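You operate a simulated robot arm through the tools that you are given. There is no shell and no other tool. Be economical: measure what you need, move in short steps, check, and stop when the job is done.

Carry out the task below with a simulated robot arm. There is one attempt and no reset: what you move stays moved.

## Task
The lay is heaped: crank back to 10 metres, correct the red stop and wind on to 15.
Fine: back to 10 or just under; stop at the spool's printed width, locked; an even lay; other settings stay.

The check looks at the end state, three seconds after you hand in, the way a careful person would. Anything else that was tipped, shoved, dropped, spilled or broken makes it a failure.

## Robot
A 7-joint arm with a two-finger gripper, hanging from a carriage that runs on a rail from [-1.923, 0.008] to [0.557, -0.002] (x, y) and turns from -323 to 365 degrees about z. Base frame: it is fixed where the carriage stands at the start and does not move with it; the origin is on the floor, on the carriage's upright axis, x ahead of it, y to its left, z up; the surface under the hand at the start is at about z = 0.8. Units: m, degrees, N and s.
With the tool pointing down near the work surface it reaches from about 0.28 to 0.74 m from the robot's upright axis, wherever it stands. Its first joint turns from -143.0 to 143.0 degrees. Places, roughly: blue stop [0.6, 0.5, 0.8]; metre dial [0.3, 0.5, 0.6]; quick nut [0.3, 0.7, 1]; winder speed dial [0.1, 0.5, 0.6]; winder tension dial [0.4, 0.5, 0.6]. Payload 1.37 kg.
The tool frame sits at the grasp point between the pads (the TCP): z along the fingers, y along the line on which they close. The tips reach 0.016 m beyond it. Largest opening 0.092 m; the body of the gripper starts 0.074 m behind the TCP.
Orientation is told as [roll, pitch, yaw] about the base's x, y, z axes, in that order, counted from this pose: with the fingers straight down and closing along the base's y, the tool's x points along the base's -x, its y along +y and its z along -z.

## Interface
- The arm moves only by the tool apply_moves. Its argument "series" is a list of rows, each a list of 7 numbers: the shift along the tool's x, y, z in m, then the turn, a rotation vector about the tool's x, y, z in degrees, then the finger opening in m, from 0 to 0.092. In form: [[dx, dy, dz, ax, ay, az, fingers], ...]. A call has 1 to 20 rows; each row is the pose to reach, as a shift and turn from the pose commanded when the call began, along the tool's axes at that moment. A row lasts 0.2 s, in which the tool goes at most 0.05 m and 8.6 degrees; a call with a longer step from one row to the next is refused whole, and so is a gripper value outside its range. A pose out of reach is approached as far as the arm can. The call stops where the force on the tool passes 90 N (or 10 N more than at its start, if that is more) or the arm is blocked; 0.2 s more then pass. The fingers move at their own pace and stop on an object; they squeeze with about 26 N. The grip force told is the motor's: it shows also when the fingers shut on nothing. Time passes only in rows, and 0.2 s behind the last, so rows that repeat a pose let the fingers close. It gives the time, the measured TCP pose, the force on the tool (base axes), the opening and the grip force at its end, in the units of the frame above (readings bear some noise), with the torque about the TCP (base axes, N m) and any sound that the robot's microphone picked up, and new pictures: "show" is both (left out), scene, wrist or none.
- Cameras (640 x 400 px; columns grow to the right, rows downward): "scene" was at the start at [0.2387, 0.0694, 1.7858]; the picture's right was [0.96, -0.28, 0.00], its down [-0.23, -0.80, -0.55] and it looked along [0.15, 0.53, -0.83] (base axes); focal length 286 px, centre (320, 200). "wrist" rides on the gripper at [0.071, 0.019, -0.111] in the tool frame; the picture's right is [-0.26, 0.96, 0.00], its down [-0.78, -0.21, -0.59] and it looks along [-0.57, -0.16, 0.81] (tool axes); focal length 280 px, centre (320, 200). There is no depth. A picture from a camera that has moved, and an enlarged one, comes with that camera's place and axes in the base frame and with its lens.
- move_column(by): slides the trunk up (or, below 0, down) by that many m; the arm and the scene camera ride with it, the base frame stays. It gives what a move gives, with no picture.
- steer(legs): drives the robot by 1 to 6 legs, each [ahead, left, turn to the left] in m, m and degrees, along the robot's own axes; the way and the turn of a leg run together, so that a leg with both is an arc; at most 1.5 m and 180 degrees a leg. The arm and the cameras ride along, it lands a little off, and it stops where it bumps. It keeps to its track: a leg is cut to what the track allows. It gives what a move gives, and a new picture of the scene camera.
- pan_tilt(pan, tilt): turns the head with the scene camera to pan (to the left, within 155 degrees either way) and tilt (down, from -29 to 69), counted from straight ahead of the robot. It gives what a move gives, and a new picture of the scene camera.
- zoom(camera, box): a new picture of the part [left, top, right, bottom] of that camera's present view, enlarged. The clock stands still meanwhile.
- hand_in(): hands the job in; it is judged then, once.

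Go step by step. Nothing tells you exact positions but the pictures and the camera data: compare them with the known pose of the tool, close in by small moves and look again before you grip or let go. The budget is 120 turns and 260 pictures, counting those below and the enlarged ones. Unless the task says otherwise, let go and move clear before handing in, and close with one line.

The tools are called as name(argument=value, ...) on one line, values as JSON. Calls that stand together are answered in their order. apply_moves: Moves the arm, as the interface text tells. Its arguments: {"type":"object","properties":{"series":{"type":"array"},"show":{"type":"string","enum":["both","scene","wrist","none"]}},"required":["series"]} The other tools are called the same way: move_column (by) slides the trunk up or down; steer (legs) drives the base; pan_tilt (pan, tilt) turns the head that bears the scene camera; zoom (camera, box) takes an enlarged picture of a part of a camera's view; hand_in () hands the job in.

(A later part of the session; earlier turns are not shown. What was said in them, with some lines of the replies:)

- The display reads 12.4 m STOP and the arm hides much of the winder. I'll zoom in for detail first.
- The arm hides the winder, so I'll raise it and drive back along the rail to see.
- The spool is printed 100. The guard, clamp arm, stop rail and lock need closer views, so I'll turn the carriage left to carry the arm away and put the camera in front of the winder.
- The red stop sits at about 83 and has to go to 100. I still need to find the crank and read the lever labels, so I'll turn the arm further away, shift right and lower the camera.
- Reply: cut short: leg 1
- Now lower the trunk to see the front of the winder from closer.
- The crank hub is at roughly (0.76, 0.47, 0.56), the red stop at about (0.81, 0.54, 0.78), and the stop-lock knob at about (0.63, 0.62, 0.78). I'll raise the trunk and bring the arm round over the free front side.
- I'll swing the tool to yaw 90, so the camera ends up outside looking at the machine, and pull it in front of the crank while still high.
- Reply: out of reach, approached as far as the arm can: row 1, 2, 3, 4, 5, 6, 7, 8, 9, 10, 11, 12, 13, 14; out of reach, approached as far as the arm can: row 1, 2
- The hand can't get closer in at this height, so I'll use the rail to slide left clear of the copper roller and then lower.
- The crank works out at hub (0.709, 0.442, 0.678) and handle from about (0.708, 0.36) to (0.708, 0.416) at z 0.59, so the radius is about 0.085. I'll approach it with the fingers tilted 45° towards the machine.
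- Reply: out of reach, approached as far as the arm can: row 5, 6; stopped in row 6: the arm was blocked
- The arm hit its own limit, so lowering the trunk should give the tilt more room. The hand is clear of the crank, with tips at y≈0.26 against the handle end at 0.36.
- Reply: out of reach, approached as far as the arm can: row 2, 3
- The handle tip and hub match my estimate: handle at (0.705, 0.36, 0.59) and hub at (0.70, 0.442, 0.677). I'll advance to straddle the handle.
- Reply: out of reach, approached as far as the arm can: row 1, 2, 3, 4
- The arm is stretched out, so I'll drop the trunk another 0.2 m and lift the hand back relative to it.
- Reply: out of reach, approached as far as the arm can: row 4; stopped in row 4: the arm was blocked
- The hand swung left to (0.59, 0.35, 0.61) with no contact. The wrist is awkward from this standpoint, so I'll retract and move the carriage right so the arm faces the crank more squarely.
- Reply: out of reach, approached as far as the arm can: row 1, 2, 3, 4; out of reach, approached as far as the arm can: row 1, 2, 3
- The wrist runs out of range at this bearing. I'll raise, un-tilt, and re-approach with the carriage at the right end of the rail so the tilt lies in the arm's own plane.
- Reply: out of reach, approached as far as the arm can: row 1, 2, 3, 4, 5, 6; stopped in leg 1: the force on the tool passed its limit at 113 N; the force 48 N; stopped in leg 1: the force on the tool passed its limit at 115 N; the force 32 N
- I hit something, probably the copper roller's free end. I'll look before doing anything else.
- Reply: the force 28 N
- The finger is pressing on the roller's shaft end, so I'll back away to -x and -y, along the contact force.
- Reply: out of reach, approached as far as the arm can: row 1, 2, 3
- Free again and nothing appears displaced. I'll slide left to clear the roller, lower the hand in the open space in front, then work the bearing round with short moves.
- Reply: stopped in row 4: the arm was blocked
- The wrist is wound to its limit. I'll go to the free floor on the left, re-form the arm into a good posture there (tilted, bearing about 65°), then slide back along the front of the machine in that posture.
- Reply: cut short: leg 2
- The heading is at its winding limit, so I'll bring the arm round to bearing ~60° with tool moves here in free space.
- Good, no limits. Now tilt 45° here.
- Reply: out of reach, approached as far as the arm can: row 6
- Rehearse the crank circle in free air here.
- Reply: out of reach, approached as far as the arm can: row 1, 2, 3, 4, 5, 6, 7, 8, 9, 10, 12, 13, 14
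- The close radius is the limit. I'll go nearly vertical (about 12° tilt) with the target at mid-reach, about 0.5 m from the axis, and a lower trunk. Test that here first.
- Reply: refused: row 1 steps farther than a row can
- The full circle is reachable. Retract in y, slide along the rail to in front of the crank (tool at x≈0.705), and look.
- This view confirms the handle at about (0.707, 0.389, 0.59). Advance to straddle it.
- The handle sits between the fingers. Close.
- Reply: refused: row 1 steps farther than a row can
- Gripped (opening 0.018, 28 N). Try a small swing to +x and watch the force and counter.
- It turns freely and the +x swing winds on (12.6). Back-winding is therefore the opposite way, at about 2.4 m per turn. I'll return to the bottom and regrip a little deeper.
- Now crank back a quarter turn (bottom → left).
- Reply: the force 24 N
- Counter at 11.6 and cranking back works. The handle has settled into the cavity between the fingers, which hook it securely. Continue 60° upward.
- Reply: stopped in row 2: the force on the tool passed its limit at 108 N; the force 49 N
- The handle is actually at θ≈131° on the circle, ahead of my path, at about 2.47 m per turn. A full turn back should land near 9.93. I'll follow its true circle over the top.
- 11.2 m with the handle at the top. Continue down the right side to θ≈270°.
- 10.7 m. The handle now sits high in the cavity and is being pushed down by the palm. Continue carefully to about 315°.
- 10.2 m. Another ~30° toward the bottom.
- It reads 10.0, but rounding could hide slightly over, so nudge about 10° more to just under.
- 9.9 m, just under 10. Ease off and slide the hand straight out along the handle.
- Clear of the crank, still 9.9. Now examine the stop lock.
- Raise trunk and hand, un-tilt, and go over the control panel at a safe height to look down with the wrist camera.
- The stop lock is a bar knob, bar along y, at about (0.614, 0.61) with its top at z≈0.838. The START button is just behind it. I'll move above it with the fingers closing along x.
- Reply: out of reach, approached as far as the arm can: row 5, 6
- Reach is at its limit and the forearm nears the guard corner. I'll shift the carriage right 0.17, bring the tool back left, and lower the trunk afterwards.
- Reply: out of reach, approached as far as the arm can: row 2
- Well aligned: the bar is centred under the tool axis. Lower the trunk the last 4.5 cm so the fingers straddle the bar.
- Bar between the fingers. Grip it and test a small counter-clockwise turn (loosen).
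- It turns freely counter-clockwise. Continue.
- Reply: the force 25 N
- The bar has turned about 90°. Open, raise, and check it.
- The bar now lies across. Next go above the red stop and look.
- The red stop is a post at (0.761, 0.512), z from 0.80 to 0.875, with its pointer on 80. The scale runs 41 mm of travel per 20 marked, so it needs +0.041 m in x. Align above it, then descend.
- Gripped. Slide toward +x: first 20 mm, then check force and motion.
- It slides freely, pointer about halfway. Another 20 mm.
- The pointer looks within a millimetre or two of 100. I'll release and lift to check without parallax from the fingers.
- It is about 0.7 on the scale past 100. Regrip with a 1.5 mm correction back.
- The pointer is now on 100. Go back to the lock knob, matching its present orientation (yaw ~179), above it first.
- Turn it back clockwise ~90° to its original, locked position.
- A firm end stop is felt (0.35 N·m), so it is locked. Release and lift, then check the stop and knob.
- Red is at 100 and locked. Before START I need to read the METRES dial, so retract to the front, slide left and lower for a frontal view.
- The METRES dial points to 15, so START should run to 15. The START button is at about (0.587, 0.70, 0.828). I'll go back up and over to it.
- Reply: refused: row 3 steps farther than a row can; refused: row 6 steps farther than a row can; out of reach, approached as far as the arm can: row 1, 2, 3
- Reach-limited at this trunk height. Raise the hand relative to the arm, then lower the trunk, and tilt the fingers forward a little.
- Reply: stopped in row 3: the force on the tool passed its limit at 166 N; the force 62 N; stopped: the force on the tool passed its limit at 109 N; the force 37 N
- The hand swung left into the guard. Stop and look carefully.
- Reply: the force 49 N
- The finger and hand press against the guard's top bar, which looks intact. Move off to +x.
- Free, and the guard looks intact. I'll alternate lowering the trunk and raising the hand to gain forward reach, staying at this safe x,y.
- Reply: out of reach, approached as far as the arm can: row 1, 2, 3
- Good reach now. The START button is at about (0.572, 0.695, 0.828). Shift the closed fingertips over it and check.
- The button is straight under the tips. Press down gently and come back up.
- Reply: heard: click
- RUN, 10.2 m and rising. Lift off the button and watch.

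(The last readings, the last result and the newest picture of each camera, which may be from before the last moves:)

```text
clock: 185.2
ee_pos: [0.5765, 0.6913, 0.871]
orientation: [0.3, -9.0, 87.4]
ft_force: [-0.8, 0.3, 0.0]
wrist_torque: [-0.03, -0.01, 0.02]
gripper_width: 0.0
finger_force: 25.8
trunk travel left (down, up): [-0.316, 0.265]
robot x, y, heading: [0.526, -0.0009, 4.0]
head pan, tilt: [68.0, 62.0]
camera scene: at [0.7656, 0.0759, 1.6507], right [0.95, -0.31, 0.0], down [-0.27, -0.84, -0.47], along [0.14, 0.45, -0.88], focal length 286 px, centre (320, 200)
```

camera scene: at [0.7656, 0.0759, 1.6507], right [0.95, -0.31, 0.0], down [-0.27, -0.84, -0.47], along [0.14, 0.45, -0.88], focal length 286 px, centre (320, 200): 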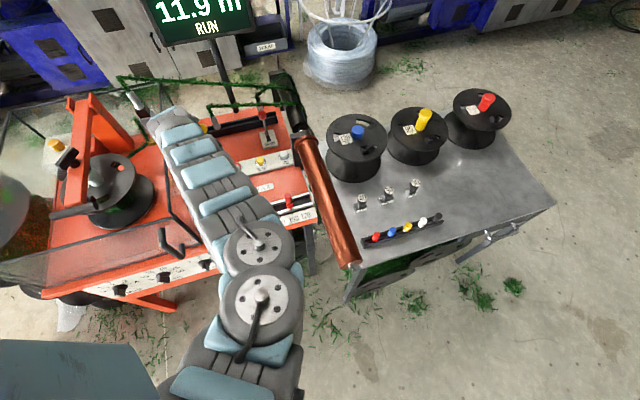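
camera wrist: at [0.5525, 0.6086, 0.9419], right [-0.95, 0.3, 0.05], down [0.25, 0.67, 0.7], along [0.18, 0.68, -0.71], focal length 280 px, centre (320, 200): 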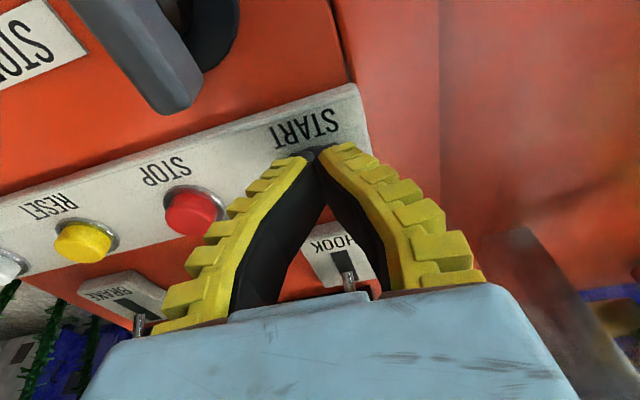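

It runs at about 1 m/s. I'll hover over STOP as a safeguard while it winds to 15.

apply_moves(series=[[-0.002, -0.04, 0, 0, 0, 0, 0.0], [-0.004, -0.078, 0.01, 0, 0, 0, 0.0], [-0.004, -0.078, 0.02, 0, 0, 0, 0.0], [-0.004, -0.078, 0.02, 0, 0, 0, 0.0], [-0.004, -0.078, 0.02, 0, 0, 0, 0.0], [-0.004, -0.078, 0.02, 0, 0, 0, 0.0], [-0.004, -0.078, 0.02, 0, 0, 0, 0.0], [-0.004, -0.078, 0.02, 0, 0, 0, 0.0], [-0.004, -0.078, 0.02, 0, 0, 0, 0.0]], show="both")

```text
clock: 187.2
ee_pos: [0.6558, 0.6937, 0.8515]
orientation: [0.3, -9.1, 87.4]
ft_force: [-0.1, -0.5, 0.1]
wrist_torque: [0.0, 0.03, 0.01]
gripper_width: 0.0
finger_force: 25.6
trunk travel left (down, up): [-0.316, 0.265]
robot x, y, heading: [0.5262, -0.0033, 3.8]
head pan, tilt: [68.0, 62.0]
camera scene: at [0.7656, 0.076, 1.6507], right [0.95, -0.31, 0.0], down [-0.27, -0.84, -0.47], along [0.14, 0.45, -0.88], focal length 286 px, centre (320, 200)
camera wrist: at [0.6311, 0.6071, 0.9502], right [-0.95, 0.3, 0.05], down [0.25, 0.67, 0.7], along [0.18, 0.68, -0.71], focal length 280 px, centre (320, 200)
```

scene: 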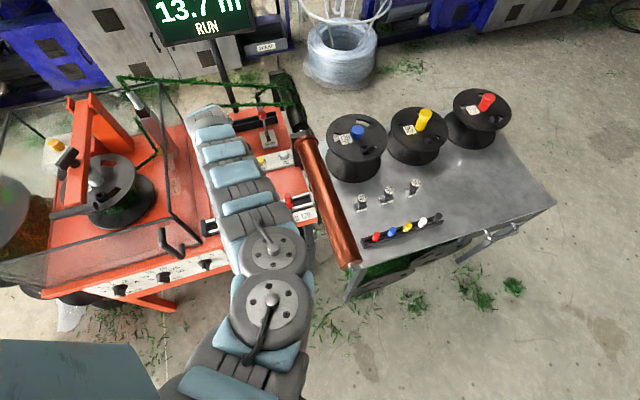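
wrist: 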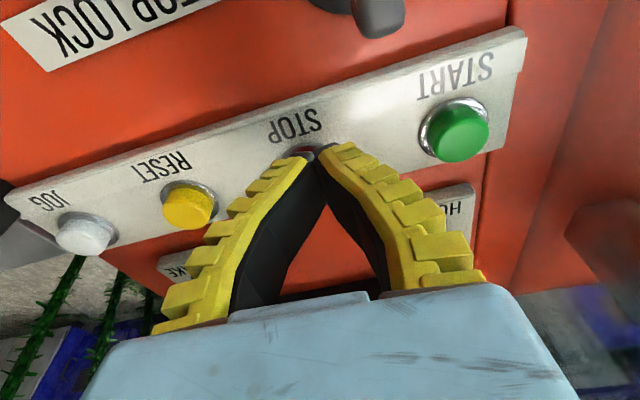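

13.7 m and I'm over STOP. Wait another second.

apply_moves(series=[[0, 0, 0, 0, 0, 0, 0.0], [0, 0, 0, 0, 0, 0, 0.0], [0, 0, 0, 0, 0, 0, 0.0], [0, 0, 0, 0, 0, 0, 0.0], [0, 0, 0, 0, 0, 0, 0.0]], show="scene")

```text
clock: 188.4
ee_pos: [0.6539, 0.6932, 0.8515]
orientation: [0.4, -9.1, 87.4]
ft_force: [-0.4, 0.2, -0.2]
wrist_torque: [-0.01, 0.0, 0.02]
gripper_width: 0.0
finger_force: 25.6
trunk travel left (down, up): [-0.316, 0.265]
robot x, y, heading: [0.5244, -0.0, 4.0]
head pan, tilt: [68.0, 62.0]
camera scene: at [0.7656, 0.076, 1.6507], right [0.95, -0.31, 0.0], down [-0.27, -0.84, -0.47], along [0.14, 0.45, -0.88], focal length 286 px, centre (320, 200)
```

scene: 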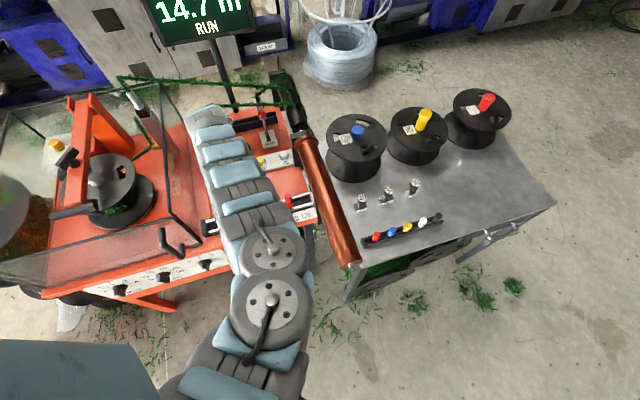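

apply_moves(series=[[0, 0, 0, 0, 0, 0, 0.0]], show="scene")

```text
clock: 188.8
ee_pos: [0.6547, 0.6941, 0.8521]
orientation: [0.2, -9.1, 87.4]
ft_force: [0.2, 0.1, 0.0]
wrist_torque: [-0.02, 0.01, -0.01]
gripper_width: 0.0
finger_force: 26.0
trunk travel left (down, up): [-0.316, 0.265]
robot x, y, heading: [0.5236, 0.0001, 3.8]
head pan, tilt: [68.0, 62.0]
camera scene: at [0.7656, 0.076, 1.6507], right [0.95, -0.31, 0.0], down [-0.27, -0.84, -0.47], along [0.14, 0.45, -0.88], focal length 286 px, centre (320, 200)
```

scene: 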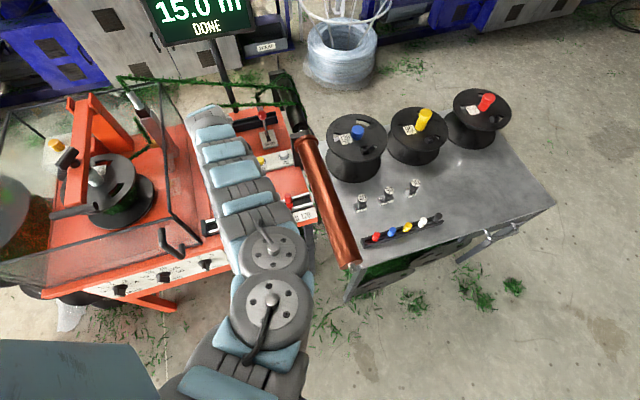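

15.0 m DONE. Raise straight up, then withdraw and inspect.

move_column(by=0.15)

apply_moves(series=[[0.035, -0.02, 0, 0, 0, 0, 0.0], [0.07, -0.04, 0, 0, 0, 0, 0.0], [0.105, -0.06, 0, 0, 0, 0, 0.0], [0.14, -0.06, 0, 0, 0, 0, 0.0], [0.18, -0.06, 0, 0, 0, 0, 0.0], [0.22, -0.06, 0, 0, 0, 0, 0.0], [0.26, -0.06, 0, 0, 0, 0, 0.0], [0.3, -0.06, 0, 0, 0, 0, 0.0], [0.34, -0.06, 0, 0, 0, 0, 0.0]], show="scene")

```text
clock: 190.6
ee_pos: [0.6553, 0.6934, 1.0017]
orientation: [0.3, -9.2, 87.4]
ft_force: [0.1, 0.0, -0.8]
wrist_torque: [-0.01, 0.0, -0.02]
gripper_width: 0.0
finger_force: 26.2
trunk travel left (down, up): [-0.466, 0.115]
robot x, y, heading: [0.5242, -0.0014, 3.7]
head pan, tilt: [68.0, 62.0]
```

```text
clock: 192.6
ee_pos: [0.711, 0.5695, 0.98]
orientation: [0.3, -8.9, 87.4]
ft_force: [0.2, 0.7, -0.9]
wrist_torque: [0.04, -0.02, -0.03]
gripper_width: 0.0
finger_force: 26.3
out of reach, approached as far as the arm can: row 4, 5, 6, 7, 8, 9
trunk travel left (down, up): [-0.466, 0.115]
robot x, y, heading: [0.5268, -0.0034, 4.0]
head pan, tilt: [68.0, 62.0]
camera scene: at [0.7656, 0.076, 1.8007], right [0.95, -0.31, 0.0], down [-0.27, -0.84, -0.47], along [0.14, 0.45, -0.88], focal length 286 px, centre (320, 200)
```

scene: 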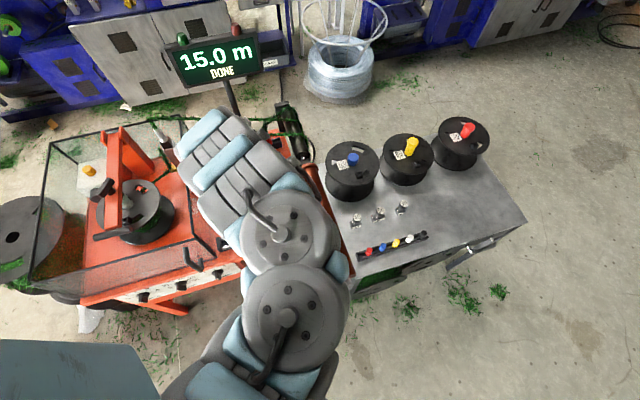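

Raise to clear and check the spool, stop and lock.

move_column(by=0.11)

steer(legs=[[0, 0, -25]])

pan_tilt(pan=105, tilt=55)

```text
clock: 194.0
ee_pos: [0.7095, 0.5695, 1.0912]
orientation: [0.4, -8.9, 87.3]
ft_force: [0.4, -0.1, -0.7]
wrist_torque: [0.03, -0.02, 0.01]
gripper_width: 0.0
finger_force: 26.0
trunk travel left (down, up): [-0.576, 0.005]
robot x, y, heading: [0.5276, -0.0005, 4.0]
head pan, tilt: [68.0, 62.0]
```

```text
clock: 195.7
ee_pos: [0.9332, 0.4385, 1.0913]
orientation: [0.3, -8.9, 62.4]
ft_force: [-1.0, 1.0, -0.2]
wrist_torque: [-0.04, -0.02, -0.01]
gripper_width: 0.0
finger_force: 26.4
trunk travel left (down, up): [-0.576, 0.005]
robot x, y, heading: [0.5279, -0.0029, -21.0]
head pan, tilt: [68.0, 62.0]
camera scene: at [0.7755, -0.0325, 1.9107], right [0.73, -0.68, 0.0], down [-0.6, -0.65, -0.47], along [0.32, 0.34, -0.88], focal length 286 px, centre (320, 200)
```

scene: 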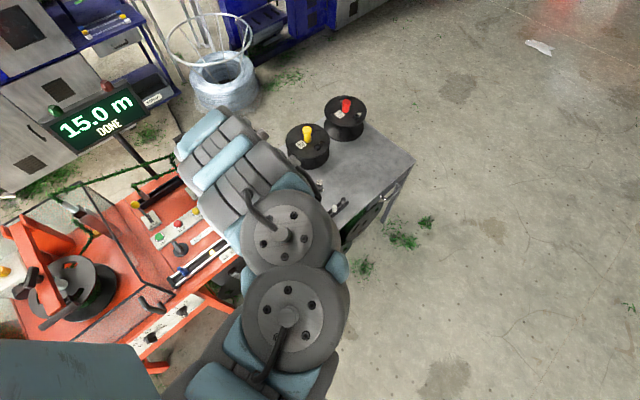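

```text
clock: 196.7
ee_pos: [0.935, 0.4387, 1.0909]
orientation: [0.4, -9.0, 62.4]
ft_force: [-0.7, -0.5, -0.1]
wrist_torque: [-0.05, -0.02, 0.02]
gripper_width: 0.0
finger_force: 25.7
trunk travel left (down, up): [-0.576, 0.005]
robot x, y, heading: [0.5251, -0.0027, -20.9]
head pan, tilt: [105.0, 55.0]
camera scene: at [0.7392, -0.0078, 1.9191], right [0.99, -0.11, 0.0], down [-0.09, -0.81, -0.57], along [0.06, 0.57, -0.82], focal length 286 px, centre (320, 200)
```

scene: 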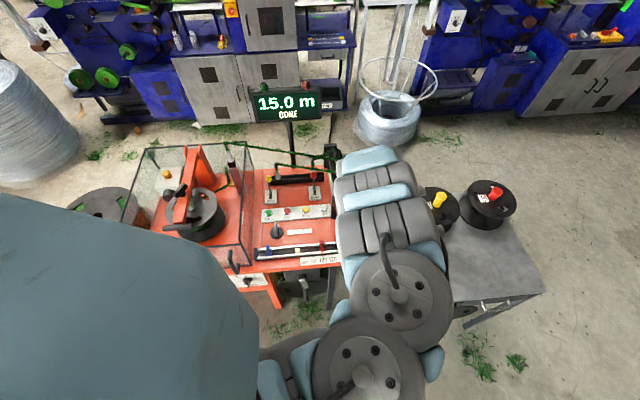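

zoom(camera="scene", box=[110, 130, 350, 300])

zoom(camera="scene", box=[250, 200, 350, 270])

zoom(camera="scene", box=[140, 170, 240, 250])

```text
2.35 times, centred on (230, 215) of scene
camera zoom: at [0.7392, -0.0078, 1.9191], right [0.99, -0.11, 0.0], down [-0.09, -0.81, -0.57], along [0.06, 0.57, -0.82], focal length 673 px, centre (532, 165)
```

zoom: 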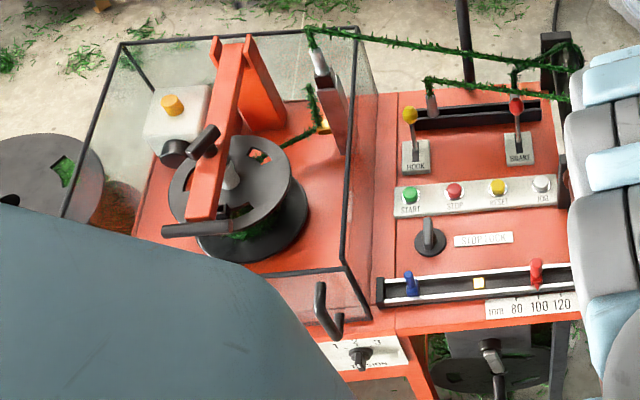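

```text
5.71 times, centred on (300, 235) of scene
camera zoom: at [0.7392, -0.0078, 1.9191], right [0.99, -0.11, 0.0], down [-0.09, -0.81, -0.57], along [0.06, 0.57, -0.82], focal length 1634 px, centre (434, 0)
```

zoom: 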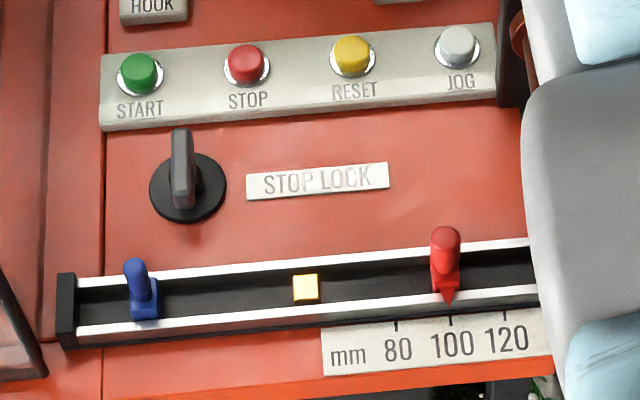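

```text
5.00 times, centred on (190, 210) of scene
camera zoom: at [0.7392, -0.0078, 1.9191], right [0.99, -0.11, 0.0], down [-0.09, -0.81, -0.57], along [0.06, 0.57, -0.82], focal length 1430 px, centre (970, 150)
```

zoom: 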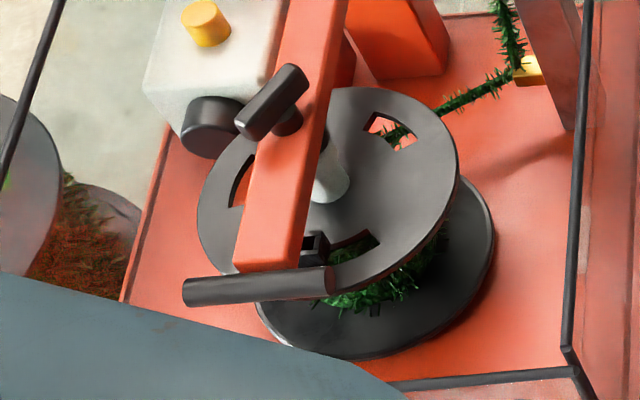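

The counter shows 15.0 m DONE and the red stop is on 100 with its lock back in its original position. The other controls look unchanged, the guard looks intact and the arm is clear. I'm handing in.

hand_in()

```text
The job is handed in.
```

I cranked back to 9.9 m, moved the red stop from 80 to 100 and locked it, then wound on to 15.0 m, where the winder stopped itself (DONE). The lay is partly hidden by the spool flange, so I couldn't fully confirm it is even. On the way the hand bumped the copper roller's shaft end and the guard's top bar hard (up to 166 N), but I saw no damage or shift at either.
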